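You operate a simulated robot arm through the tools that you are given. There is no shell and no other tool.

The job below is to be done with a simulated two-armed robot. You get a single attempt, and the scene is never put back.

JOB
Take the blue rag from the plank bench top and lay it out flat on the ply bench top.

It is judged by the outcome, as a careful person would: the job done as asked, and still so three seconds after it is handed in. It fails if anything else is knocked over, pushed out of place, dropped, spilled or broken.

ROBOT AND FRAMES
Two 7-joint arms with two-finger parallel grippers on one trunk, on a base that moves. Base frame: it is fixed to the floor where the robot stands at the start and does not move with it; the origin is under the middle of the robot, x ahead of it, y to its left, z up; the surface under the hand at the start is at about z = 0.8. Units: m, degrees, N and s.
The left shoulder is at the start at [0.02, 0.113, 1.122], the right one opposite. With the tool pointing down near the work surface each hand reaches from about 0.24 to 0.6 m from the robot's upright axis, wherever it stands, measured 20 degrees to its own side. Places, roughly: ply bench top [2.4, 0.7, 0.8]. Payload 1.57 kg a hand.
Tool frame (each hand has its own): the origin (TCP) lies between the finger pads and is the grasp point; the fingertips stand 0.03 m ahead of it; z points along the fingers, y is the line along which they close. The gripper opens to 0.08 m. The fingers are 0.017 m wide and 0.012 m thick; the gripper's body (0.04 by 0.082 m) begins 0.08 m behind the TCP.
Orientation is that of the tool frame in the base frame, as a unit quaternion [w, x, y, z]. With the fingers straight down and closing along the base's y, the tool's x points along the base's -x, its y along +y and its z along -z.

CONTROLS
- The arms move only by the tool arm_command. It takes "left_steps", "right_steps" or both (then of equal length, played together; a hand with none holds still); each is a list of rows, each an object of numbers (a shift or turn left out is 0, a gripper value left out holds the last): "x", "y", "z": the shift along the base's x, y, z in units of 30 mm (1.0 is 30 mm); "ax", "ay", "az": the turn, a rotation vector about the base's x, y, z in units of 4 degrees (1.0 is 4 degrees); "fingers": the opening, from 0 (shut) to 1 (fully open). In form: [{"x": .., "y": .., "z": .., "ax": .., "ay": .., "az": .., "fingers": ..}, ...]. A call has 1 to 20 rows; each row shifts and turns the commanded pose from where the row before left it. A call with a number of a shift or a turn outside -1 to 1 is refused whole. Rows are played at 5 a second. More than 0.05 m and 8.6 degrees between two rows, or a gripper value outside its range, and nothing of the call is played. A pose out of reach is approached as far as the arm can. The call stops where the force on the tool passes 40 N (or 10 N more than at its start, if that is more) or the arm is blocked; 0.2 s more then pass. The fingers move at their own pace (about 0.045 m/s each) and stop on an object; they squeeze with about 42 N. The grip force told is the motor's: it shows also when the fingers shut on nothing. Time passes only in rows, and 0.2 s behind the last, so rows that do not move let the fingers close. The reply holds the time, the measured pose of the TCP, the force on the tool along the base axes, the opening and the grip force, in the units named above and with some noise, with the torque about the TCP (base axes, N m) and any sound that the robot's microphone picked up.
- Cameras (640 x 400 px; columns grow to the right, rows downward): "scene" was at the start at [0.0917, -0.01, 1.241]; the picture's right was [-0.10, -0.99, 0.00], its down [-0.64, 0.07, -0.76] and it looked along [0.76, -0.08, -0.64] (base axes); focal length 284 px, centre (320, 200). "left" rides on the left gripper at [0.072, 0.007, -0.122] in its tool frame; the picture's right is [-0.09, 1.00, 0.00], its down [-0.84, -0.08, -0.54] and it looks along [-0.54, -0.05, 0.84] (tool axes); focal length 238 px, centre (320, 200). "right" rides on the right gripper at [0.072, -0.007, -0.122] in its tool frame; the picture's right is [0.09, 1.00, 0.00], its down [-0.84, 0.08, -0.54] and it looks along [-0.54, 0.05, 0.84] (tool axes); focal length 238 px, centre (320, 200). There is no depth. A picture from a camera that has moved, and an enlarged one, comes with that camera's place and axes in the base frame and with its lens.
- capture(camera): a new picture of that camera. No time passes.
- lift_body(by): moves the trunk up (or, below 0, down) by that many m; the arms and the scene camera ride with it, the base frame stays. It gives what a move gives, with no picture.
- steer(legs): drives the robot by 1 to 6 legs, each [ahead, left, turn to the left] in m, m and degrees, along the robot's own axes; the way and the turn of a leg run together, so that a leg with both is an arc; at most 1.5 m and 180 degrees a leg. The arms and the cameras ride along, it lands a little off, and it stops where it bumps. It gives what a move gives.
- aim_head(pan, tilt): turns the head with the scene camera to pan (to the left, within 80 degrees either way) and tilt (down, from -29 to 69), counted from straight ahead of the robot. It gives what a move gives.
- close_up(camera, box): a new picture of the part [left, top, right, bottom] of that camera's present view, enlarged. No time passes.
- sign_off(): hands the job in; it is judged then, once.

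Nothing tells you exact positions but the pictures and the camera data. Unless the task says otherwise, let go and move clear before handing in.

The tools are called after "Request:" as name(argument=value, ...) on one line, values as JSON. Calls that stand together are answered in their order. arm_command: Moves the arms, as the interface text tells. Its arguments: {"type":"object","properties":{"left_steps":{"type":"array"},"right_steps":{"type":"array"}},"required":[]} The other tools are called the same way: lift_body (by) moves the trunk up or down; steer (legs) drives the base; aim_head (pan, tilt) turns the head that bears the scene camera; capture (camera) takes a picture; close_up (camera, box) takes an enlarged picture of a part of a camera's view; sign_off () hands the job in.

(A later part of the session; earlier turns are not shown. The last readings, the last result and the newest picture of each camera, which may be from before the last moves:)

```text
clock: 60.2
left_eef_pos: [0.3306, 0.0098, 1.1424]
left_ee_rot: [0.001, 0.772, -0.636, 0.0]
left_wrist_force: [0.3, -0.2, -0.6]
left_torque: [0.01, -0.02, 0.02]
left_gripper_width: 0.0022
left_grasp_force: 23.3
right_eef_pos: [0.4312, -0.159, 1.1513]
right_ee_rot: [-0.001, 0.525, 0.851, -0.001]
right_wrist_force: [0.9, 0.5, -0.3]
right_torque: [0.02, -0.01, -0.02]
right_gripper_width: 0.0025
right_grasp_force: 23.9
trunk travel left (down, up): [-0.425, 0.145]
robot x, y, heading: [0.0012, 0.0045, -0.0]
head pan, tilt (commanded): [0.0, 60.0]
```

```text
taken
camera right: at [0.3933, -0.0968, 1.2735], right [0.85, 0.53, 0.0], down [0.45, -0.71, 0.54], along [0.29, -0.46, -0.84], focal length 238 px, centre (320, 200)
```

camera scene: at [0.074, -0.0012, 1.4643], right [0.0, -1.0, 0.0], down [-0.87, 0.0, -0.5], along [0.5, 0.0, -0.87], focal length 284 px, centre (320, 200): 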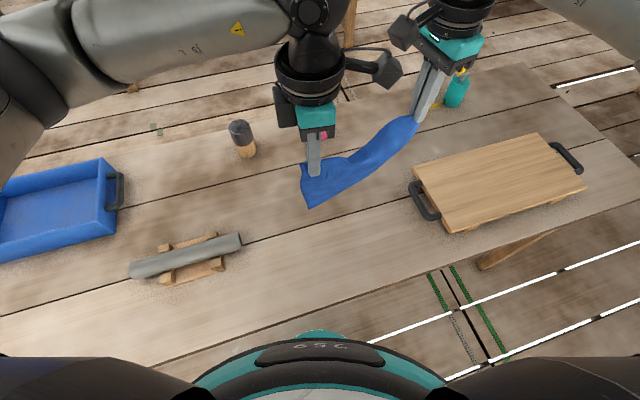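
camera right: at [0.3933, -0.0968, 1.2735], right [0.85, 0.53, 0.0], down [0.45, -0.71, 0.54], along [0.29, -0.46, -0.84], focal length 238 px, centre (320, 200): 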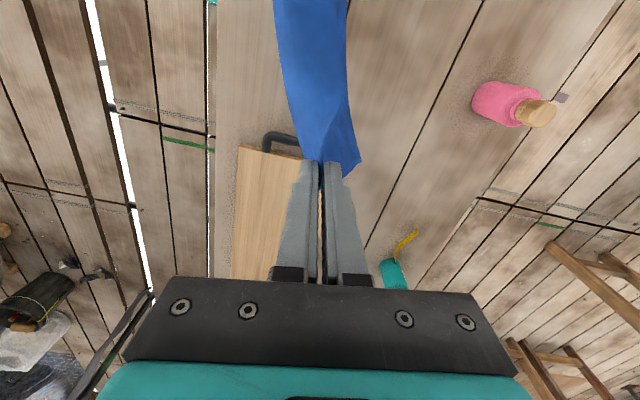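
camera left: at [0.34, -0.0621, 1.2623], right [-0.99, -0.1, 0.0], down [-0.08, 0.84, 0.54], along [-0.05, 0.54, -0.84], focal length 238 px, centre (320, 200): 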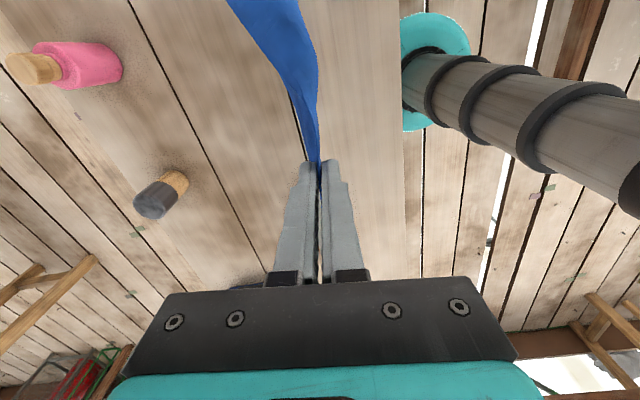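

The rag hangs between the two hands, well clear of the bench. Before driving I'll check the space to the sides and behind me, and look at the ply bench from this height.

Request:
aim_head(pan=-80, tilt=30)

Request:
capture(camera="scene")

Request:
aim_head(pan=80, tilt=30)

Request:
capture(camera="scene")

Request:
aim_head(pan=15, tilt=25)

Request:
capture(camera="scene")

Request:
aim_head(pan=-35, tilt=35)

Request:
capture(camera="scene")

```text
clock: 61.7
left_eef_pos: [0.3321, 0.0093, 1.1411]
left_ee_rot: [0.0, 0.771, -0.636, 0.001]
left_wrist_force: [0.5, 0.2, 0.0]
left_torque: [0.0, -0.01, 0.0]
left_gripper_width: 0.002
left_grasp_force: 23.4
right_eef_pos: [0.4316, -0.158, 1.1523]
right_ee_rot: [-0.001, 0.525, 0.851, -0.001]
right_wrist_force: [0.9, 0.5, -0.5]
right_torque: [0.02, 0.01, 0.0]
right_gripper_width: 0.0024
right_grasp_force: 23.8
trunk travel left (down, up): [-0.425, 0.145]
robot x, y, heading: [0.0002, -0.0022, 0.0]
head pan, tilt (commanded): [-80.0, 30.0]
```

```text
taken
camera scene: at [0.023, -0.0903, 1.5065], right [-0.98, -0.17, 0.0], down [-0.09, 0.49, -0.87], along [0.15, -0.85, -0.5], focal length 284 px, centre (320, 200)
```

scene: 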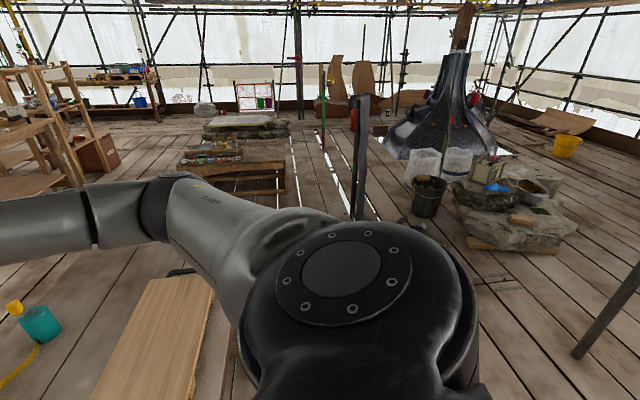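

```text
clock: 64.2
left_eef_pos: [0.3312, 0.0114, 1.1414]
left_ee_rot: [0.0, 0.772, -0.636, 0.0]
left_wrist_force: [0.2, -0.1, -0.6]
left_torque: [-0.02, 0.02, 0.01]
left_gripper_width: 0.0019
left_grasp_force: 24.0
right_eef_pos: [0.4314, -0.1583, 1.1527]
right_ee_rot: [0.0, 0.524, 0.852, -0.001]
right_wrist_force: [0.4, -0.8, -0.8]
right_torque: [0.0, 0.04, -0.01]
right_gripper_width: 0.0023
right_grasp_force: 23.7
trunk travel left (down, up): [-0.425, 0.145]
robot x, y, heading: [0.0014, 0.0027, -0.0]
head pan, tilt (commanded): [80.0, 30.0]
```

```text
taken
camera scene: at [0.023, 0.0879, 1.5065], right [0.98, -0.17, 0.0], down [-0.09, -0.49, -0.87], along [0.15, 0.85, -0.5], focal length 284 px, centre (320, 200)
```

scene: 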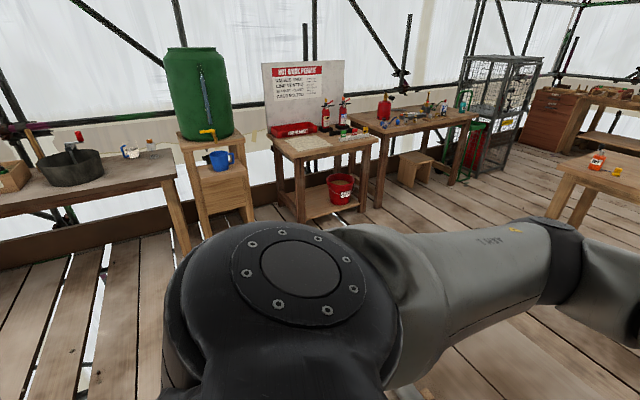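

```text
clock: 65.6
left_eef_pos: [0.3324, 0.0091, 1.1413]
left_ee_rot: [0.0, 0.772, -0.636, -0.001]
left_wrist_force: [-0.4, -0.4, -0.9]
left_torque: [-0.02, -0.02, -0.02]
left_gripper_width: 0.0019
left_grasp_force: 22.9
right_eef_pos: [0.4306, -0.1582, 1.1524]
right_ee_rot: [0.0, 0.525, 0.851, -0.001]
right_wrist_force: [0.6, -1.1, -1.0]
right_torque: [0.01, 0.01, 0.0]
right_gripper_width: 0.0022
right_grasp_force: 23.6
trunk travel left (down, up): [-0.425, 0.145]
robot x, y, heading: [0.0017, -0.001, -0.2]
head pan, tilt (commanded): [15.0, 25.0]
```

```text
taken
camera scene: at [0.0962, 0.0227, 1.5144], right [0.26, -0.97, 0.0], down [-0.41, -0.11, -0.91], along [0.88, 0.24, -0.42], focal length 284 px, centre (320, 200)
```

scene: 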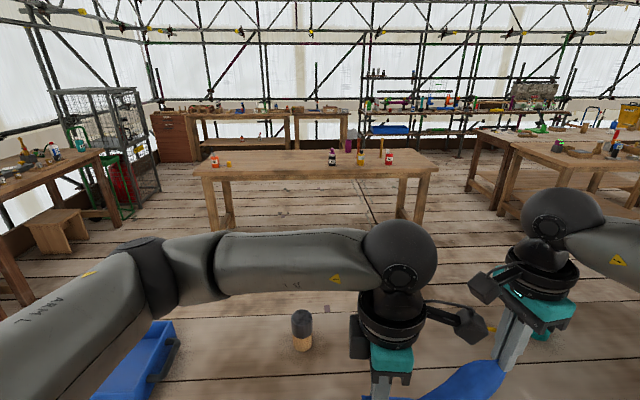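

```text
clock: 66.7
left_eef_pos: [0.3325, 0.0095, 1.1417]
left_ee_rot: [0.0, 0.772, -0.636, 0.0]
left_wrist_force: [0.3, -0.2, -1.0]
left_torque: [-0.02, -0.03, 0.0]
left_gripper_width: 0.002
left_grasp_force: 23.5
right_eef_pos: [0.431, -0.1583, 1.1535]
right_ee_rot: [0.0, 0.524, 0.851, -0.001]
right_wrist_force: [0.3, 0.4, -1.1]
right_torque: [0.03, -0.02, -0.01]
right_gripper_width: 0.0026
right_grasp_force: 24.4
trunk travel left (down, up): [-0.425, 0.145]
robot x, y, heading: [-0.0023, 0.0022, 0.4]
head pan, tilt (commanded): [-35.0, 35.0]
```

```text
taken
camera scene: at [0.0794, -0.0516, 1.4987], right [-0.57, -0.82, 0.0], down [-0.47, 0.33, -0.82], along [0.67, -0.47, -0.57], focal length 284 px, centre (320, 200)
```

scene: 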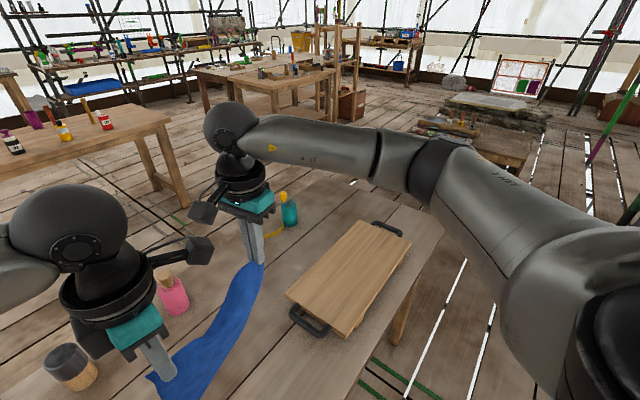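

The ply bench is free between a black bottle near (2.26, 0.51) and an orange bottle near (1.99, 1.40), so I'll aim to lay the rag around (2.2, 0.9). I'll raise the trunk a bit more, back away from the plank bench, and check the left route.

Request:
lift_body(by=0.08)

Request:
steer(legs=[[-0.3, 0, 0]])

Request:
aim_head(pan=45, tilt=45)

Request:
capture(camera="scene")

Request:
aim_head(pan=0, tilt=45)

Request:
capture(camera="scene")

```text
clock: 67.9
left_eef_pos: [0.3316, 0.0098, 1.2213]
left_ee_rot: [0.0, 0.772, -0.636, 0.0]
left_wrist_force: [0.7, 0.2, 0.0]
left_torque: [0.0, -0.05, 0.01]
left_gripper_width: 0.0021
left_grasp_force: 23.3
right_eef_pos: [0.4303, -0.1582, 1.2324]
right_ee_rot: [0.0, 0.525, 0.851, -0.001]
right_wrist_force: [-0.2, 0.8, -0.3]
right_torque: [0.02, -0.01, -0.03]
right_gripper_width: 0.0025
right_grasp_force: 24.2
trunk travel left (down, up): [-0.505, 0.065]
robot x, y, heading: [0.001, 0.0004, -0.4]
head pan, tilt (commanded): [-35.0, 35.0]
```

```text
clock: 70.0
left_eef_pos: [0.0315, 0.0095, 1.2218]
left_ee_rot: [0.0, 0.772, -0.636, -0.001]
left_wrist_force: [0.7, 0.1, 0.4]
left_torque: [0.01, -0.03, 0.03]
left_gripper_width: 0.0018
left_grasp_force: 24.5
right_eef_pos: [0.1302, -0.1587, 1.2326]
right_ee_rot: [0.0, 0.524, 0.852, 0.0]
right_wrist_force: [-0.1, 0.4, -0.2]
right_torque: [0.0, -0.01, 0.0]
right_gripper_width: 0.0026
right_grasp_force: 24.2
trunk travel left (down, up): [-0.505, 0.065]
robot x, y, heading: [-0.3011, 0.0011, 0.0]
head pan, tilt (commanded): [-35.0, 35.0]
```

```text
clock: 71.5
left_eef_pos: [0.031, 0.0096, 1.2214]
left_ee_rot: [0.0, 0.772, -0.636, 0.0]
left_wrist_force: [-1.0, -0.2, -0.1]
left_torque: [-0.01, 0.0, -0.01]
left_gripper_width: 0.0022
left_grasp_force: 23.0
right_eef_pos: [0.1318, -0.1588, 1.2324]
right_ee_rot: [0.0, 0.525, 0.851, -0.001]
right_wrist_force: [-0.7, 0.1, -1.0]
right_torque: [0.0, 0.02, 0.02]
right_gripper_width: 0.0023
right_grasp_force: 24.0
trunk travel left (down, up): [-0.505, 0.065]
robot x, y, heading: [-0.2996, 0.0032, 0.2]
head pan, tilt (commanded): [45.0, 45.0]
```

```text
taken
camera scene: at [-0.2354, 0.0563, 1.5639], right [0.71, -0.71, 0.0], down [-0.5, -0.5, -0.71], along [0.5, 0.5, -0.71], focal length 284 px, centre (320, 200)
```

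scene: 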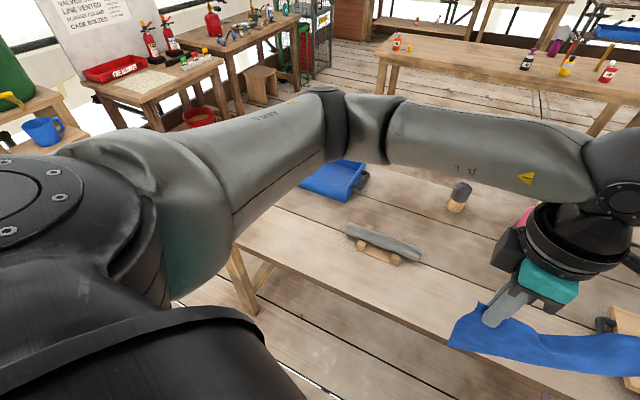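

```text
clock: 72.6
left_eef_pos: [0.032, 0.0101, 1.2215]
left_ee_rot: [0.0, 0.771, -0.637, 0.0]
left_wrist_force: [-0.2, 0.8, -0.5]
left_torque: [0.03, -0.04, 0.02]
left_gripper_width: 0.0021
left_grasp_force: 23.5
right_eef_pos: [0.1293, -0.1578, 1.2339]
right_ee_rot: [-0.001, 0.524, 0.852, -0.001]
right_wrist_force: [-0.3, 0.4, 0.6]
right_torque: [0.02, 0.01, -0.03]
right_gripper_width: 0.0023
right_grasp_force: 23.6
trunk travel left (down, up): [-0.505, 0.065]
robot x, y, heading: [-0.297, -0.0014, -0.0]
head pan, tilt (commanded): [0.0, 45.0]
```

```text
taken
camera scene: at [-0.2117, -0.0011, 1.5639], right [0.0, -1.0, 0.0], down [-0.71, 0.0, -0.71], along [0.71, 0.0, -0.71], focal length 284 px, centre (320, 200)
```

scene: 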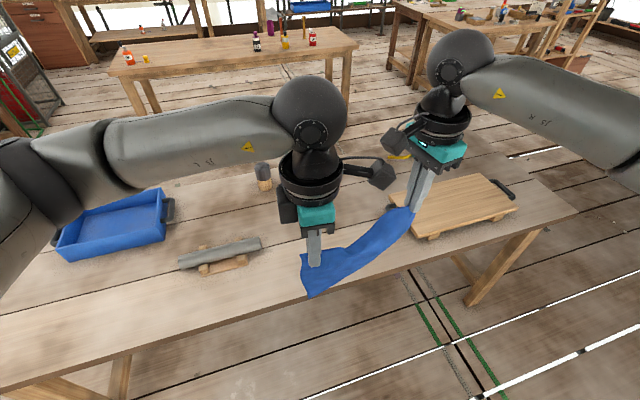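

The left end of the plank bench is near (-0.05, 0.7) and the floor beyond it is open, so I'll take the left route. First I'll go back a little and sideways to the left, then stop to look.

Request:
steer(legs=[[-0.15, 0, 0], [0, 0.75, 0], [0, 0.7, 0]])

Request:
aim_head(pan=0, tilt=35)

Request:
capture(camera="scene")

Request:
aim_head(pan=60, tilt=35)

Request:
capture(camera="scene")

```text
clock: 81.1
left_eef_pos: [-0.1162, 1.4596, 1.2212]
left_ee_rot: [0.0, 0.769, -0.639, 0.0]
left_wrist_force: [0.1, -0.6, -0.3]
left_torque: [-0.01, 0.01, 0.01]
left_gripper_width: 0.0018
left_grasp_force: 23.3
right_eef_pos: [-0.0182, 1.2899, 1.2328]
right_ee_rot: [-0.001, 0.528, 0.849, 0.0]
right_wrist_force: [-0.9, -0.1, -0.4]
right_torque: [0.03, 0.05, 0.01]
right_gripper_width: 0.0024
right_grasp_force: 23.6
trunk travel left (down, up): [-0.505, 0.065]
robot x, y, heading: [-0.4473, 1.4534, -0.6]
head pan, tilt (commanded): [0.0, 45.0]
```

```text
clock: 81.8
left_eef_pos: [-0.115, 1.4579, 1.2214]
left_ee_rot: [0.0, 0.769, -0.639, 0.0]
left_wrist_force: [0.3, 0.2, 0.5]
left_torque: [-0.01, 0.0, 0.01]
left_gripper_width: 0.0018
left_grasp_force: 23.4
right_eef_pos: [-0.0182, 1.2889, 1.2325]
right_ee_rot: [-0.001, 0.529, 0.849, 0.0]
right_wrist_force: [-0.1, 0.7, -0.1]
right_torque: [0.04, 0.01, 0.01]
right_gripper_width: 0.0022
right_grasp_force: 23.5
trunk travel left (down, up): [-0.505, 0.065]
robot x, y, heading: [-0.4517, 1.4484, -0.6]
head pan, tilt (commanded): [0.0, 35.0]
```

```text
taken
camera scene: at [-0.3522, 1.4497, 1.5786], right [-0.01, -1.0, 0.0], down [-0.57, 0.0, -0.82], along [0.82, -0.01, -0.57], focal length 284 px, centre (320, 200)
```

scene: 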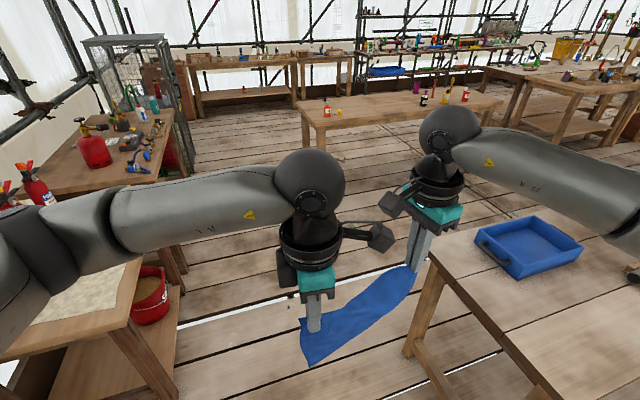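

```text
clock: 83.1
left_eef_pos: [-0.116, 1.46, 1.2219]
left_ee_rot: [0.0, 0.77, -0.638, 0.0]
left_wrist_force: [-0.3, -0.1, -0.9]
left_torque: [-0.04, 0.01, -0.01]
left_gripper_width: 0.0021
left_grasp_force: 23.3
right_eef_pos: [-0.0173, 1.2902, 1.2319]
right_ee_rot: [-0.001, 0.529, 0.849, 0.0]
right_wrist_force: [-0.4, -0.8, 0.6]
right_torque: [-0.04, 0.01, 0.01]
right_gripper_width: 0.0023
right_grasp_force: 24.1
trunk travel left (down, up): [-0.505, 0.065]
robot x, y, heading: [-0.4432, 1.4512, -0.7]
head pan, tilt (commanded): [60.0, 35.0]
```

```text
taken
camera scene: at [-0.3956, 1.5264, 1.5787], right [0.86, -0.51, 0.0], down [-0.29, -0.49, -0.82], along [0.42, 0.71, -0.57], focal length 284 px, centre (320, 200)
```

scene: 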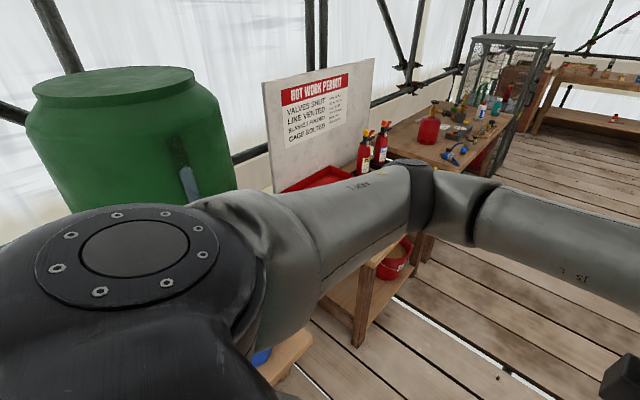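

The way ahead is clear, with the plank bench's far-left corner at (0.48, 0.96) and the side tables at y ≈ 2.14. I'll drive ahead past the end of the plank bench.

Request:
steer(legs=[[0.75, 0, 0.6], [0.65, 0, 0]])

Request:
aim_head(pan=-15, tilt=35)

Request:
capture(camera="scene")

Request:
aim_head(pan=-65, tilt=35)

Request:
capture(camera="scene")

```text
clock: 90.4
left_eef_pos: [1.2883, 1.4605, 1.2223]
left_ee_rot: [0.0, 0.771, -0.636, 0.0]
left_wrist_force: [-0.3, 0.3, -0.6]
left_torque: [0.0, 0.01, 0.03]
left_gripper_width: 0.0022
left_grasp_force: 23.3
right_eef_pos: [1.3879, 1.2933, 1.2323]
right_ee_rot: [-0.001, 0.525, 0.851, 0.0]
right_wrist_force: [-0.6, -0.1, -1.3]
right_torque: [-0.02, 0.02, -0.04]
right_gripper_width: 0.0026
right_grasp_force: 24.3
trunk travel left (down, up): [-0.505, 0.065]
robot x, y, heading: [0.9553, 1.4493, 0.4]
head pan, tilt (commanded): [60.0, 35.0]
```

```text
clock: 91.9
left_eef_pos: [1.2876, 1.4612, 1.221]
left_ee_rot: [0.0, 0.772, -0.636, 0.0]
left_wrist_force: [0.4, -0.6, 0.1]
left_torque: [0.04, 0.07, -0.01]
left_gripper_width: 0.0022
left_grasp_force: 23.3
right_eef_pos: [1.3866, 1.2927, 1.2322]
right_ee_rot: [-0.001, 0.524, 0.852, 0.0]
right_wrist_force: [0.3, 0.9, 0.4]
right_torque: [-0.02, -0.01, -0.03]
right_gripper_width: 0.0025
right_grasp_force: 24.1
trunk travel left (down, up): [-0.505, 0.065]
robot x, y, heading: [0.956, 1.4519, 0.0]
head pan, tilt (commanded): [-15.0, 35.0]
```

```text
taken
camera scene: at [1.0485, 1.4274, 1.5787], right [-0.26, -0.97, 0.0], down [-0.55, 0.15, -0.82], along [0.79, -0.21, -0.57], focal length 284 px, centre (320, 200)
```

scene: 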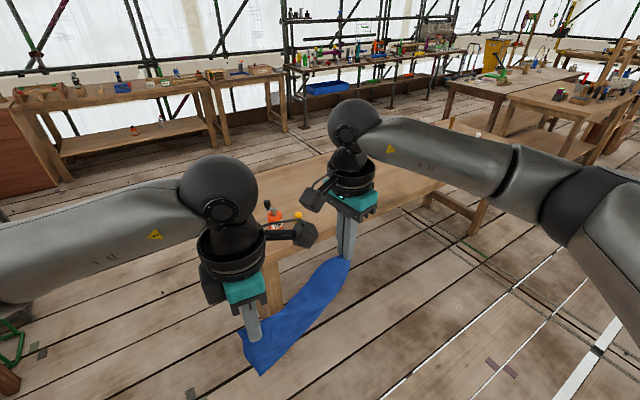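

```text
clock: 93.1
left_eef_pos: [1.2874, 1.4604, 1.2204]
left_ee_rot: [0.001, 0.772, -0.636, 0.001]
left_wrist_force: [0.2, 0.6, 0.0]
left_torque: [-0.02, -0.01, 0.01]
left_gripper_width: 0.0022
left_grasp_force: 24.1
right_eef_pos: [1.3874, 1.2934, 1.232]
right_ee_rot: [-0.001, 0.525, 0.851, 0.0]
right_wrist_force: [0.5, 0.6, -0.1]
right_torque: [-0.02, -0.01, -0.01]
right_gripper_width: 0.0027
right_grasp_force: 24.4
trunk travel left (down, up): [-0.505, 0.065]
robot x, y, heading: [0.9564, 1.4525, -0.1]
head pan, tilt (commanded): [-65.0, 35.0]
```

```text
taken
camera scene: at [1.0007, 1.3703, 1.5787], right [-0.91, -0.42, 0.0], down [-0.24, 0.52, -0.82], along [0.35, -0.74, -0.57], focal length 284 px, centre (320, 200)
```

scene: 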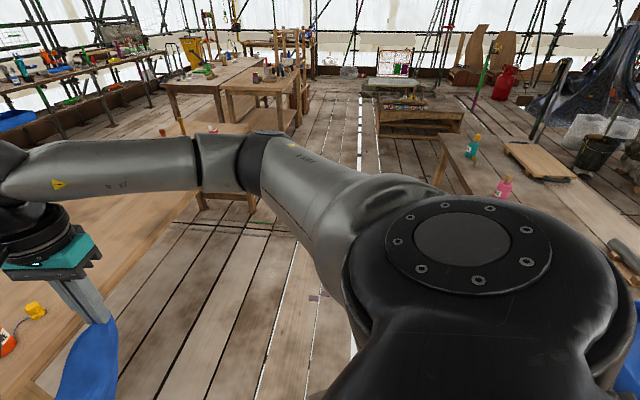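

The corridor between the benches is clear. I'll move diagonally into it, turn about 14° to face the ply bench squarely, and then look.

Request:
steer(legs=[[0.35, -0.65, 0], [0, 0, 14]])

Request:
aim_head(pan=0, tilt=40)

Request:
capture(camera="scene")

Request:
aim_head(pan=25, tilt=35)

Request:
capture(camera="scene")

Request:
aim_head(pan=-35, tilt=35)

Request:
capture(camera="scene")

```text
clock: 98.0
left_eef_pos: [1.6232, 0.8797, 1.222]
left_ee_rot: [0.001, 0.842, -0.539, 0.0]
left_wrist_force: [0.2, 0.1, -0.9]
left_torque: [0.01, 0.01, -0.02]
left_gripper_width: 0.0022
left_grasp_force: 23.8
right_eef_pos: [1.7591, 0.7401, 1.2323]
right_ee_rot: [-0.001, 0.419, 0.908, 0.0]
right_wrist_force: [-0.2, 0.5, -0.1]
right_torque: [0.01, -0.02, -0.05]
right_gripper_width: 0.0024
right_grasp_force: 24.0
trunk travel left (down, up): [-0.505, 0.065]
robot x, y, heading: [1.3043, 0.7903, 13.9]
head pan, tilt (commanded): [-65.0, 35.0]
```

```text
clock: 99.3
left_eef_pos: [1.6254, 0.8805, 1.2208]
left_ee_rot: [0.001, 0.842, -0.54, -0.001]
left_wrist_force: [0.1, 0.6, 0.0]
left_torque: [-0.01, 0.03, -0.04]
left_gripper_width: 0.0019
left_grasp_force: 23.9
right_eef_pos: [1.7601, 0.7396, 1.2324]
right_ee_rot: [-0.001, 0.419, 0.908, 0.0]
right_wrist_force: [-1.0, -0.2, -0.7]
right_torque: [0.0, -0.02, -0.02]
right_gripper_width: 0.0023
right_grasp_force: 23.8
trunk travel left (down, up): [-0.505, 0.065]
robot x, y, heading: [1.3038, 0.7928, 13.5]
head pan, tilt (commanded): [0.0, 40.0]
```

```text
taken
camera scene: at [1.393, 0.8136, 1.5711], right [0.24, -0.97, 0.0], down [-0.62, -0.15, -0.77], along [0.74, 0.18, -0.64], focal length 284 px, centre (320, 200)
```

scene: 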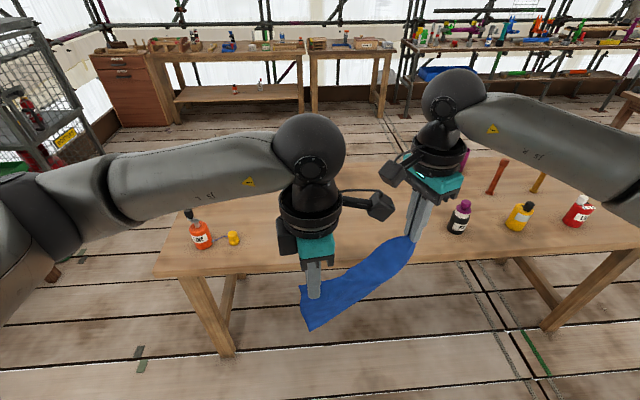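

```text
clock: 100.2
left_eef_pos: [1.6227, 0.88, 1.2228]
left_ee_rot: [-0.001, 0.842, -0.54, 0.0]
left_wrist_force: [0.2, 0.0, -0.6]
left_torque: [0.01, -0.05, -0.07]
left_gripper_width: 0.002
left_grasp_force: 23.0
right_eef_pos: [1.7592, 0.7403, 1.2314]
right_ee_rot: [-0.001, 0.42, 0.908, -0.001]
right_wrist_force: [-0.4, -0.2, -0.6]
right_torque: [-0.03, 0.01, -0.01]
right_gripper_width: 0.0023
right_grasp_force: 24.2
trunk travel left (down, up): [-0.505, 0.065]
robot x, y, heading: [1.3006, 0.7904, 13.7]
head pan, tilt (commanded): [25.0, 35.0]
```

```text
taken
camera scene: at [1.3792, 0.8486, 1.5787], right [0.62, -0.78, 0.0], down [-0.45, -0.36, -0.82], along [0.64, 0.51, -0.57], focal length 284 px, centre (320, 200)
```

scene: 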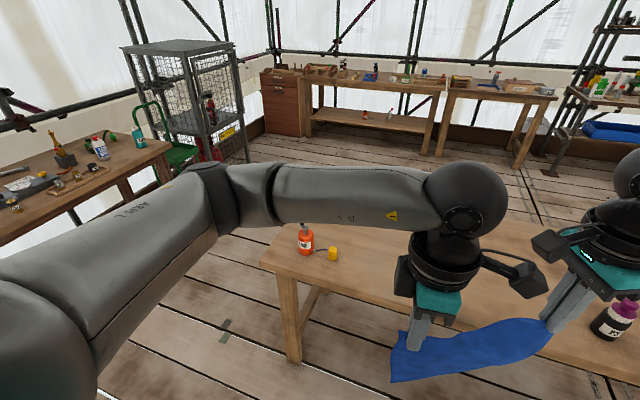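

```text
clock: 101.5
left_eef_pos: [1.6237, 0.8815, 1.2221]
left_ee_rot: [0.0, 0.842, -0.539, 0.0]
left_wrist_force: [0.1, 0.4, 0.4]
left_torque: [-0.01, -0.01, -0.01]
left_gripper_width: 0.0019
left_grasp_force: 23.8
right_eef_pos: [1.7602, 0.7404, 1.232]
right_ee_rot: [-0.001, 0.419, 0.908, -0.001]
right_wrist_force: [0.9, -1.0, 0.1]
right_torque: [0.01, -0.01, -0.02]
right_gripper_width: 0.0022
right_grasp_force: 24.0
trunk travel left (down, up): [-0.505, 0.065]
robot x, y, heading: [1.3026, 0.7916, 13.9]
head pan, tilt (commanded): [-35.0, 35.0]
```

```text
taken
camera scene: at [1.3924, 0.7617, 1.5787], right [-0.36, -0.93, 0.0], down [-0.53, 0.21, -0.82], along [0.76, -0.3, -0.57], focal length 284 px, centre (320, 200)
```

scene: 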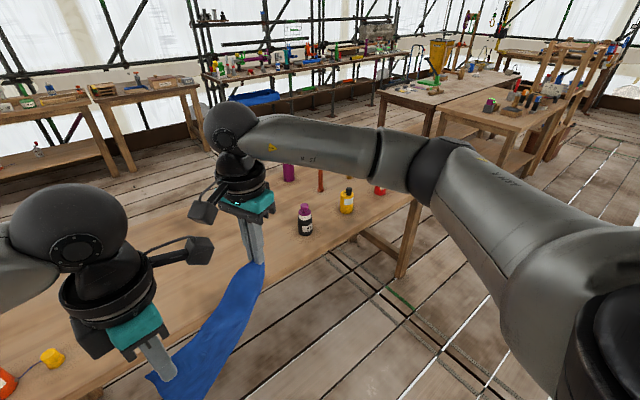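

I'm in front of the ply bench now. I'll zoom in to pin down the bench edge direction and the bottle positions.

Request:
aim_head(pan=0, tilt=40)

Request:
close_up(camera="scene", box=[120, 160, 440, 360])

Request:
close_up(camera="scene", box=[380, 140, 640, 303])

Request:
capture(camera="left")

Request:
capture(camera="right")

```text
clock: 102.5
left_eef_pos: [1.6232, 0.8797, 1.2214]
left_ee_rot: [0.0, 0.843, -0.539, 0.0]
left_wrist_force: [0.3, -0.3, 0.1]
left_torque: [0.02, -0.02, -0.03]
left_gripper_width: 0.0021
left_grasp_force: 23.7
right_eef_pos: [1.76, 0.7401, 1.2314]
right_ee_rot: [0.0, 0.419, 0.908, -0.001]
right_wrist_force: [-0.7, 0.1, -1.1]
right_torque: [0.03, 0.03, -0.01]
right_gripper_width: 0.0024
right_grasp_force: 23.8
trunk travel left (down, up): [-0.505, 0.065]
robot x, y, heading: [1.3036, 0.7948, 13.6]
head pan, tilt (commanded): [0.0, 40.0]
```

```text
2.00 times, centred on (280, 260) of scene
camera zoom: at [1.393, 0.8136, 1.5711], right [0.24, -0.97, 0.0], down [-0.62, -0.15, -0.77], along [0.74, 0.18, -0.64], focal length 568 px, centre (400, 80)
```

zoom: 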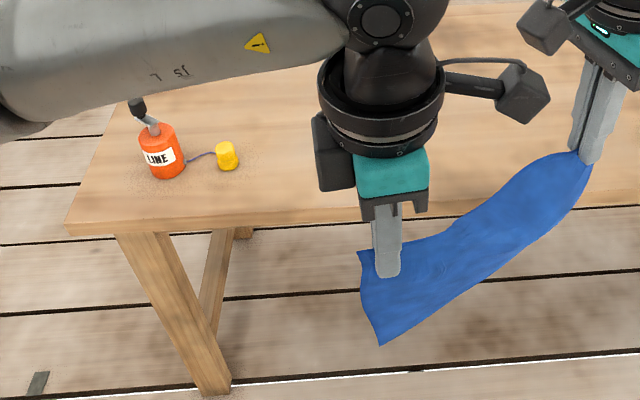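

```text
2.45 times, centred on (510, 222) of scene
camera zoom: at [1.393, 0.8136, 1.5711], right [0.24, -0.97, 0.0], down [-0.62, -0.15, -0.77], along [0.74, 0.18, -0.64], focal length 697 px, centre (-146, 147)
```

zoom: 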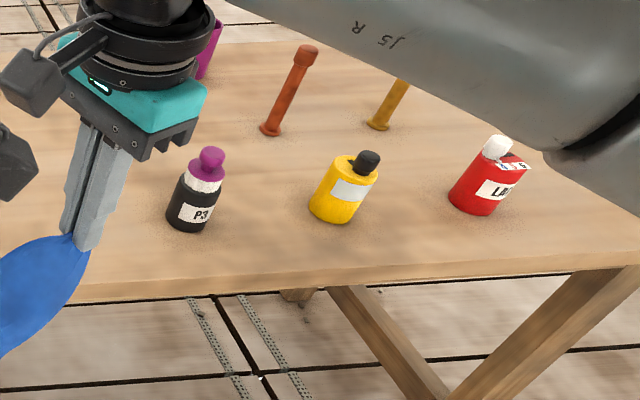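

```text
taken
camera left: at [1.6484, 0.8123, 1.3425], right [-0.94, -0.33, 0.0], down [-0.28, 0.79, 0.54], along [-0.18, 0.51, -0.84], focal length 238 px, centre (320, 200)
```

left: 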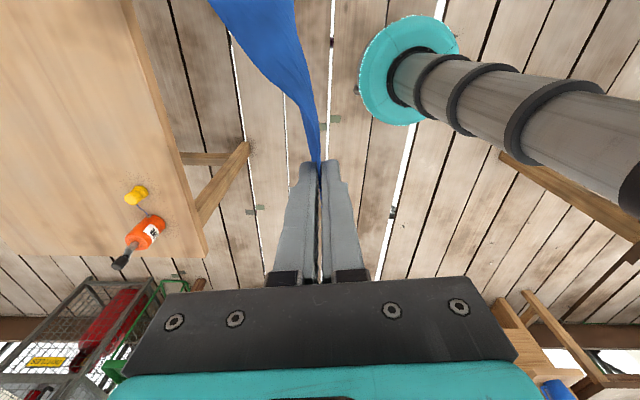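

```text
taken
camera right: at [1.7085, 0.7913, 1.3536], right [0.7, 0.71, 0.0], down [0.6, -0.59, 0.54], along [0.39, -0.38, -0.84], focal length 238 px, centre (320, 200)
```

right: 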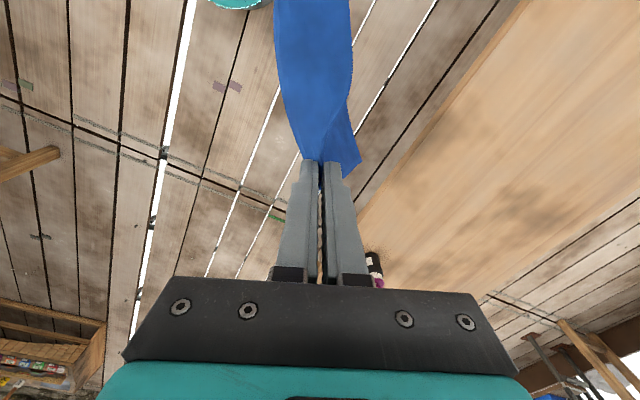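

The near edge of the ply bench runs at about 17.6°. The bottles stand about 0.1 m in from that edge on both sides, with a clear stretch about 0.7 m wide between them. I'll square up to the bench, then turn the hand line so the rag's top edge runs straight across in front of me.

Request:
steer(legs=[[0, 0, 3.9]])

Request:
arm_command(left_steps=[{"x": 0.127, "y": 0.353, "z": 0.017, "az": -0.525}, {"x": 0.127, "y": 0.353, "z": 0.017, "az": -0.525}, {"x": 0.127, "y": 0.353, "z": 0.017, "az": -0.525}, {"x": 0.127, "y": 0.353, "z": 0.017, "az": -0.525}, {"x": 0.127, "y": 0.353, "z": 0.017, "az": -0.525}, {"x": 0.127, "y": 0.353, "z": 0.017, "az": -0.525}, {"x": 0.127, "y": 0.353, "z": 0.017, "az": -0.525}, {"x": 0.127, "y": 0.353, "z": 0.017, "az": -0.525}, {"x": 0.127, "y": 0.353, "z": 0.017, "az": -0.525}, {"x": 0.127, "y": 0.353, "z": 0.017, "az": -0.525}, {}], right_steps=[{"x": -0.157, "y": 0.153, "z": -0.017, "az": -0.7875}, {"x": -0.157, "y": 0.153, "z": -0.017, "az": -0.7875}, {"x": -0.157, "y": 0.153, "z": -0.017, "az": -0.7875}, {"x": -0.157, "y": 0.153, "z": -0.017, "az": -0.7875}, {"x": -0.157, "y": 0.153, "z": -0.017, "az": -0.7875}, {"x": -0.157, "y": 0.153, "z": -0.017, "az": -0.7875}, {"x": -0.157, "y": 0.153, "z": -0.017, "az": -0.7875}, {"x": -0.157, "y": 0.153, "z": -0.017, "az": -0.7875}, {"x": -0.157, "y": 0.153, "z": -0.017, "az": -0.7875}, {"x": -0.157, "y": 0.153, "z": -0.017, "az": -0.7875}, {}])

Request:
capture(camera="scene")

Request:
close_up(camera="scene", box=[200, 180, 440, 330])

```text
clock: 103.4
left_eef_pos: [1.6155, 0.9035, 1.2202]
left_ee_rot: [0.0, 0.86, -0.509, -0.001]
left_wrist_force: [-0.4, 0.5, -0.2]
left_torque: [-0.01, -0.03, -0.03]
left_gripper_width: 0.0019
left_grasp_force: 23.2
right_eef_pos: [1.7616, 0.7723, 1.2326]
right_ee_rot: [-0.001, 0.389, 0.921, -0.001]
right_wrist_force: [1.0, 0.5, -1.3]
right_torque: [0.0, -0.03, -0.04]
right_gripper_width: 0.0027
right_grasp_force: 23.8
trunk travel left (down, up): [-0.505, 0.065]
robot x, y, heading: [1.3034, 0.7882, 17.6]
head pan, tilt (commanded): [0.0, 40.0]
```

```text
clock: 105.8
left_eef_pos: [1.6551, 1.0078, 1.2264]
left_ee_rot: [0.0, 0.752, -0.659, 0.0]
left_wrist_force: [0.6, -0.4, -0.6]
left_torque: [0.01, -0.02, 0.02]
left_gripper_width: 0.0018
left_grasp_force: 23.5
right_eef_pos: [1.7161, 0.8178, 1.2271]
right_ee_rot: [0.0, 0.624, 0.781, -0.002]
right_wrist_force: [-0.4, 0.2, 0.3]
right_torque: [-0.03, 0.05, 0.03]
right_gripper_width: 0.0026
right_grasp_force: 24.3
trunk travel left (down, up): [-0.505, 0.065]
robot x, y, heading: [1.3012, 0.7917, 17.4]
head pan, tilt (commanded): [0.0, 40.0]
```

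```text
taken
camera scene: at [1.3913, 0.8196, 1.5711], right [0.3, -0.95, 0.0], down [-0.61, -0.19, -0.77], along [0.73, 0.23, -0.64], focal length 284 px, centre (320, 200)
```

scene: 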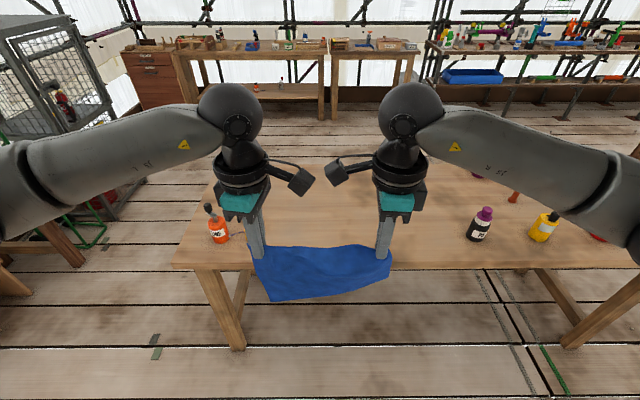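

```text
2.67 times, centred on (320, 255) of scene
camera zoom: at [1.3913, 0.8196, 1.5711], right [0.3, -0.95, 0.0], down [-0.61, -0.19, -0.77], along [0.73, 0.23, -0.64], focal length 757 px, centre (320, 53)
```

zoom: 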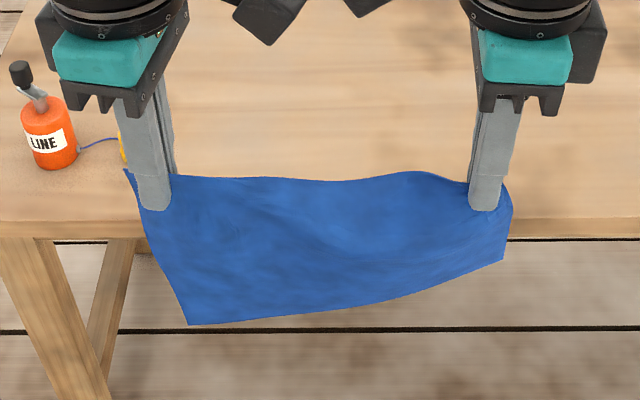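

The rag hangs flat between the hands and I'm square to the bench. I'll drive ahead to about 0.2 m from its edge, lined up with the middle of the free stretch.

Request:
steer(legs=[[0, -0.154, 0], [0.3, 0, 0], [0.185, 0, 0]])

Request:
aim_head(pan=0, tilt=55)

Request:
capture(camera="scene")

Request:
capture(camera="left")

Request:
capture(camera="right")

```text
clock: 109.9
left_eef_pos: [2.1638, 1.0105, 1.2258]
left_ee_rot: [-0.001, 0.753, -0.658, 0.0]
left_wrist_force: [0.4, -0.2, -0.6]
left_torque: [-0.05, 0.05, 0.03]
left_gripper_width: 0.0019
left_grasp_force: 24.1
right_eef_pos: [2.2239, 0.8196, 1.2259]
right_ee_rot: [0.0, 0.624, 0.782, -0.001]
right_wrist_force: [-0.7, -0.2, 0.3]
right_torque: [-0.02, 0.03, 0.03]
right_gripper_width: 0.0021
right_grasp_force: 24.1
trunk travel left (down, up): [-0.505, 0.065]
robot x, y, heading: [1.8104, 0.7915, 17.4]
head pan, tilt (commanded): [0.0, 40.0]
```

```text
clock: 110.7
left_eef_pos: [2.1632, 1.01, 1.2268]
left_ee_rot: [0.0, 0.752, -0.659, 0.0]
left_wrist_force: [-0.2, -0.1, -0.2]
left_torque: [0.01, 0.0, 0.02]
left_gripper_width: 0.0018
left_grasp_force: 23.4
right_eef_pos: [2.2243, 0.8186, 1.2268]
right_ee_rot: [-0.001, 0.623, 0.782, -0.001]
right_wrist_force: [0.4, 0.2, -1.0]
right_torque: [0.01, -0.01, 0.07]
right_gripper_width: 0.0022
right_grasp_force: 23.5
trunk travel left (down, up): [-0.505, 0.065]
robot x, y, heading: [1.8134, 0.7944, 17.4]
head pan, tilt (commanded): [0.0, 55.0]
```

```text
taken
camera scene: at [1.8873, 0.8173, 1.5505], right [0.3, -0.95, 0.0], down [-0.78, -0.25, -0.57], along [0.55, 0.17, -0.82], focal length 284 px, centre (320, 200)
```

scene: 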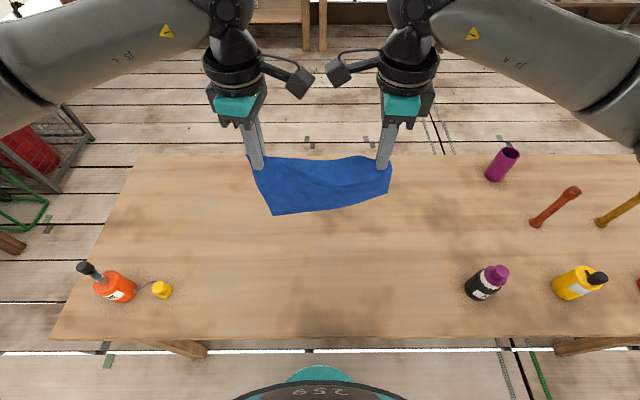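

```text
taken
camera left: at [2.167, 0.9369, 1.3477], right [-1.0, -0.04, 0.0], down [-0.03, 0.84, 0.54], along [-0.02, 0.54, -0.84], focal length 238 px, centre (320, 200)
```

left: 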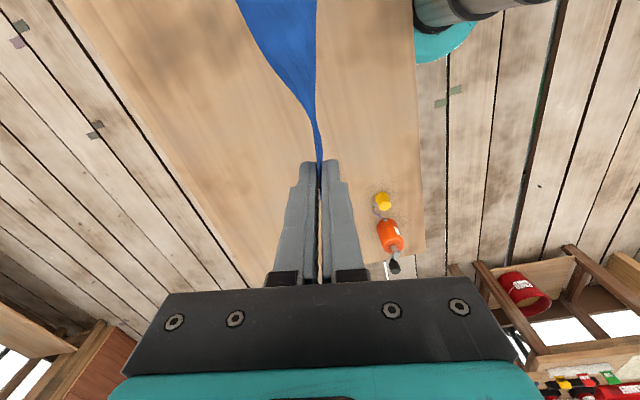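

```text
taken
camera right: at [2.2016, 0.8878, 1.3484], right [0.95, 0.31, 0.0], down [0.26, -0.8, 0.54], along [0.17, -0.52, -0.84], focal length 238 px, centre (320, 200)
```

right: 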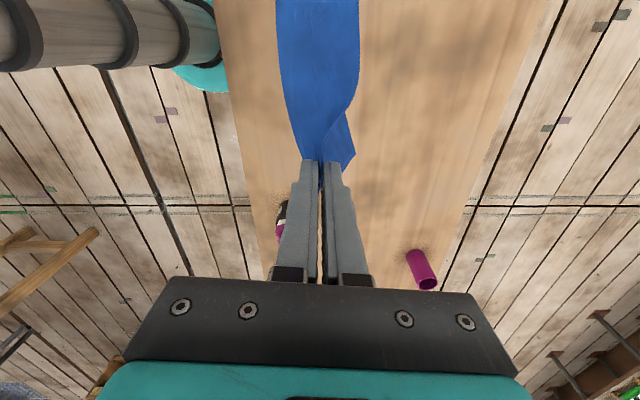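

I'm in position: the bench edge is 0.20 m ahead of my axis, the far edge at 0.80 m, and the area in front is clear. I'll move the hands forward and up, then lower the trunk so the hem touches down far out and I can draw it back toward me.

Request:
arm_command(left_steps=[{"x": 0.556, "y": 0.1755, "z": 0.54}, {"x": 0.556, "y": 0.1755, "z": 0.54}, {"x": 0.556, "y": 0.1755, "z": 0.54}, {"x": 0.556, "y": 0.1755, "z": 0.54}, {"x": 0.556, "y": 0.1755, "z": 0.54}, {"x": 0.556, "y": 0.1755, "z": 0.54}, {"x": 0.556, "y": 0.1755, "z": 0.54}, {"x": 0.556, "y": 0.1755, "z": 0.54}, {}], right_steps=[{"x": 0.556, "y": 0.1755, "z": 0.54}, {"x": 0.556, "y": 0.1755, "z": 0.54}, {"x": 0.556, "y": 0.1755, "z": 0.54}, {"x": 0.556, "y": 0.1755, "z": 0.54}, {"x": 0.556, "y": 0.1755, "z": 0.54}, {"x": 0.556, "y": 0.1755, "z": 0.54}, {"x": 0.556, "y": 0.1755, "z": 0.54}, {"x": 0.556, "y": 0.1755, "z": 0.54}, {}])

Request:
lift_body(by=-0.15)

Request:
capture(camera="scene")

```text
clock: 112.7
left_eef_pos: [2.2962, 1.0528, 1.3562]
left_ee_rot: [0.0, 0.752, -0.659, -0.001]
left_wrist_force: [0.4, 0.2, 0.6]
left_torque: [-0.03, 0.0, 0.01]
left_gripper_width: 0.0024
left_grasp_force: 23.6
right_eef_pos: [2.3585, 0.8604, 1.3579]
right_ee_rot: [-0.001, 0.624, 0.782, 0.0]
right_wrist_force: [-0.2, 0.1, 0.4]
right_torque: [-0.01, 0.03, 0.06]
right_gripper_width: 0.0025
right_grasp_force: 23.7
trunk travel left (down, up): [-0.505, 0.065]
robot x, y, heading: [1.8089, 0.7935, 17.6]
head pan, tilt (commanded): [0.0, 55.0]
```

```text
clock: 114.5
left_eef_pos: [2.2971, 1.0516, 1.2065]
left_ee_rot: [0.0, 0.752, -0.659, 0.0]
left_wrist_force: [0.0, 0.4, 1.1]
left_torque: [0.02, -0.01, -0.01]
left_gripper_width: 0.0019
left_grasp_force: 23.8
right_eef_pos: [2.3579, 0.8616, 1.2071]
right_ee_rot: [-0.001, 0.624, 0.781, -0.001]
right_wrist_force: [0.0, 0.0, -1.0]
right_torque: [0.02, -0.01, 0.0]
right_gripper_width: 0.0022
right_grasp_force: 24.1
trunk travel left (down, up): [-0.355, 0.215]
robot x, y, heading: [1.8116, 0.7948, 17.7]
head pan, tilt (commanded): [0.0, 55.0]
```

```text
taken
camera scene: at [1.8875, 0.8173, 1.4005], right [0.3, -0.95, 0.0], down [-0.78, -0.25, -0.57], along [0.55, 0.17, -0.82], focal length 284 px, centre (320, 200)
```

scene: 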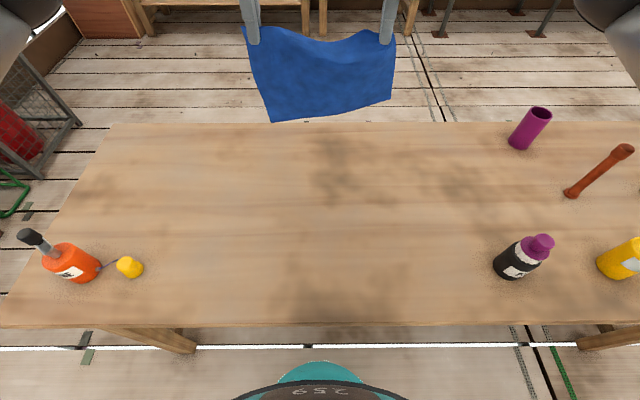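

Request:
aim_head(pan=0, tilt=40)

Request:
close_up(camera="scene", box=[200, 60, 440, 210])

Request:
capture(camera="right")

Request:
close_up(camera="left", box=[200, 0, 440, 200])

```text
clock: 115.2
left_eef_pos: [2.2971, 1.0518, 1.2065]
left_ee_rot: [0.0, 0.753, -0.658, 0.001]
left_wrist_force: [0.6, 0.0, -0.5]
left_torque: [-0.02, 0.03, 0.0]
left_gripper_width: 0.0021
left_grasp_force: 24.1
right_eef_pos: [2.3562, 0.8611, 1.2068]
right_ee_rot: [-0.001, 0.624, 0.781, -0.001]
right_wrist_force: [-0.4, -0.5, 0.2]
right_torque: [0.02, -0.01, 0.04]
right_gripper_width: 0.0022
right_grasp_force: 24.2
trunk travel left (down, up): [-0.355, 0.215]
robot x, y, heading: [1.8145, 0.7921, 17.6]
head pan, tilt (commanded): [0.0, 40.0]
```

```text
2.67 times, centred on (320, 135) of scene
camera zoom: at [1.8999, 0.8213, 1.4211], right [0.3, -0.95, 0.0], down [-0.61, -0.19, -0.77], along [0.73, 0.23, -0.64], focal length 757 px, centre (320, 373)
```

zoom: 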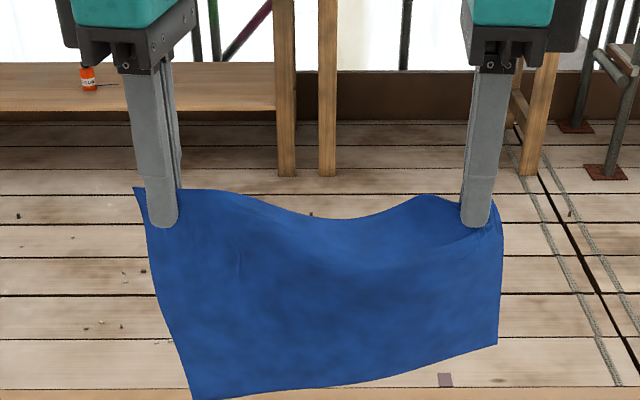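

```text
taken
camera right: at [2.3357, 0.9307, 1.3283], right [0.95, 0.31, 0.0], down [0.26, -0.8, 0.54], along [0.17, -0.52, -0.84], focal length 238 px, centre (320, 200)
```

right: 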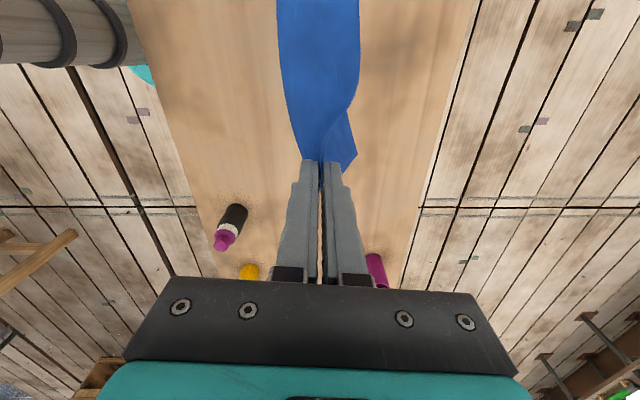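

```text
2.00 times, centred on (320, 100) of left
camera zoom: at [2.301, 0.9795, 1.3278], right [-1.0, -0.04, 0.0], down [-0.03, 0.84, 0.54], along [-0.02, 0.54, -0.84], focal length 477 px, centre (320, 400)
```

zoom: 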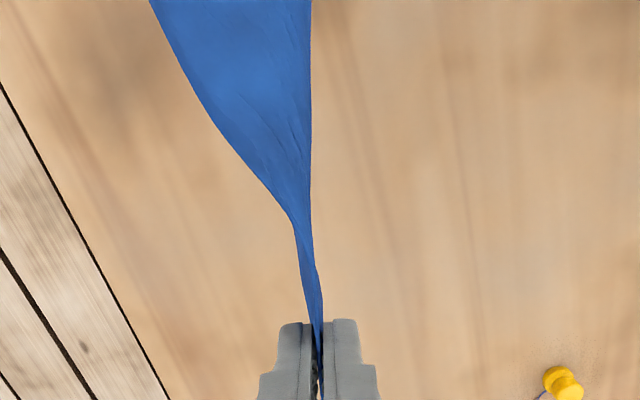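

The rag hangs well, slightly skewed with its left bottom corner lowest. I'll lower the trunk so the bottom edge hovers just above the ply.

Request:
lift_body(by=-0.2)

Request:
capture(camera="scene")

Request:
close_up(camera="scene", box=[200, 80, 440, 230])

```text
clock: 117.4
left_eef_pos: [2.2976, 1.0514, 1.0064]
left_ee_rot: [-0.001, 0.753, -0.658, 0.0]
left_wrist_force: [-0.5, 0.2, 0.8]
left_torque: [0.03, 0.02, 0.05]
left_gripper_width: 0.0018
left_grasp_force: 23.5
right_eef_pos: [2.357, 0.8616, 1.0067]
right_ee_rot: [-0.001, 0.624, 0.782, -0.001]
right_wrist_force: [-0.1, -0.4, 0.2]
right_torque: [0.01, 0.01, 0.0]
right_gripper_width: 0.0024
right_grasp_force: 23.4
trunk travel left (down, up): [-0.155, 0.415]
robot x, y, heading: [1.8133, 0.7925, 17.4]
head pan, tilt (commanded): [0.0, 40.0]
```

```text
taken
camera scene: at [1.8998, 0.8212, 1.2212], right [0.3, -0.95, 0.0], down [-0.61, -0.19, -0.77], along [0.73, 0.23, -0.64], focal length 284 px, centre (320, 200)
```

scene: 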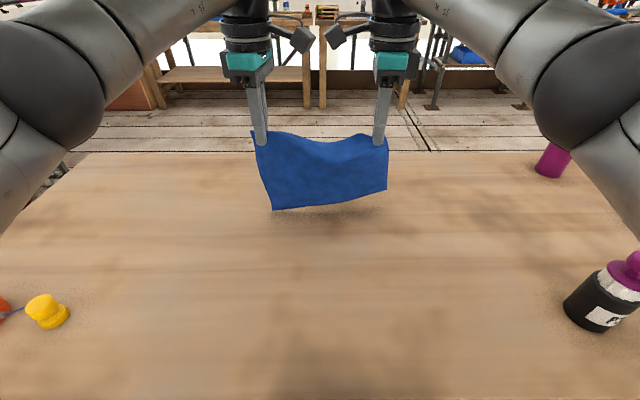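

```text
2.67 times, centred on (320, 155) of scene
camera zoom: at [1.8998, 0.8212, 1.2212], right [0.3, -0.95, 0.0], down [-0.61, -0.19, -0.77], along [0.73, 0.23, -0.64], focal length 757 px, centre (320, 320)
```

zoom: 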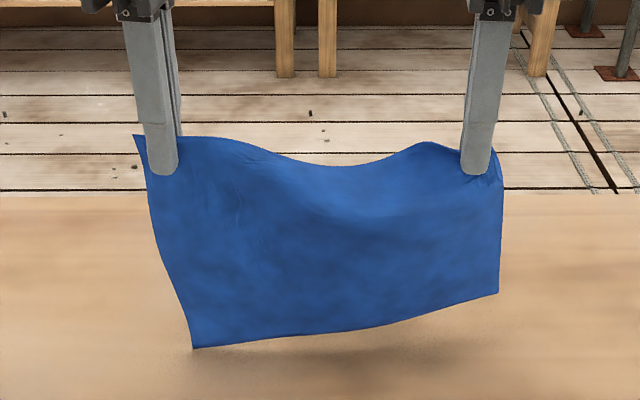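

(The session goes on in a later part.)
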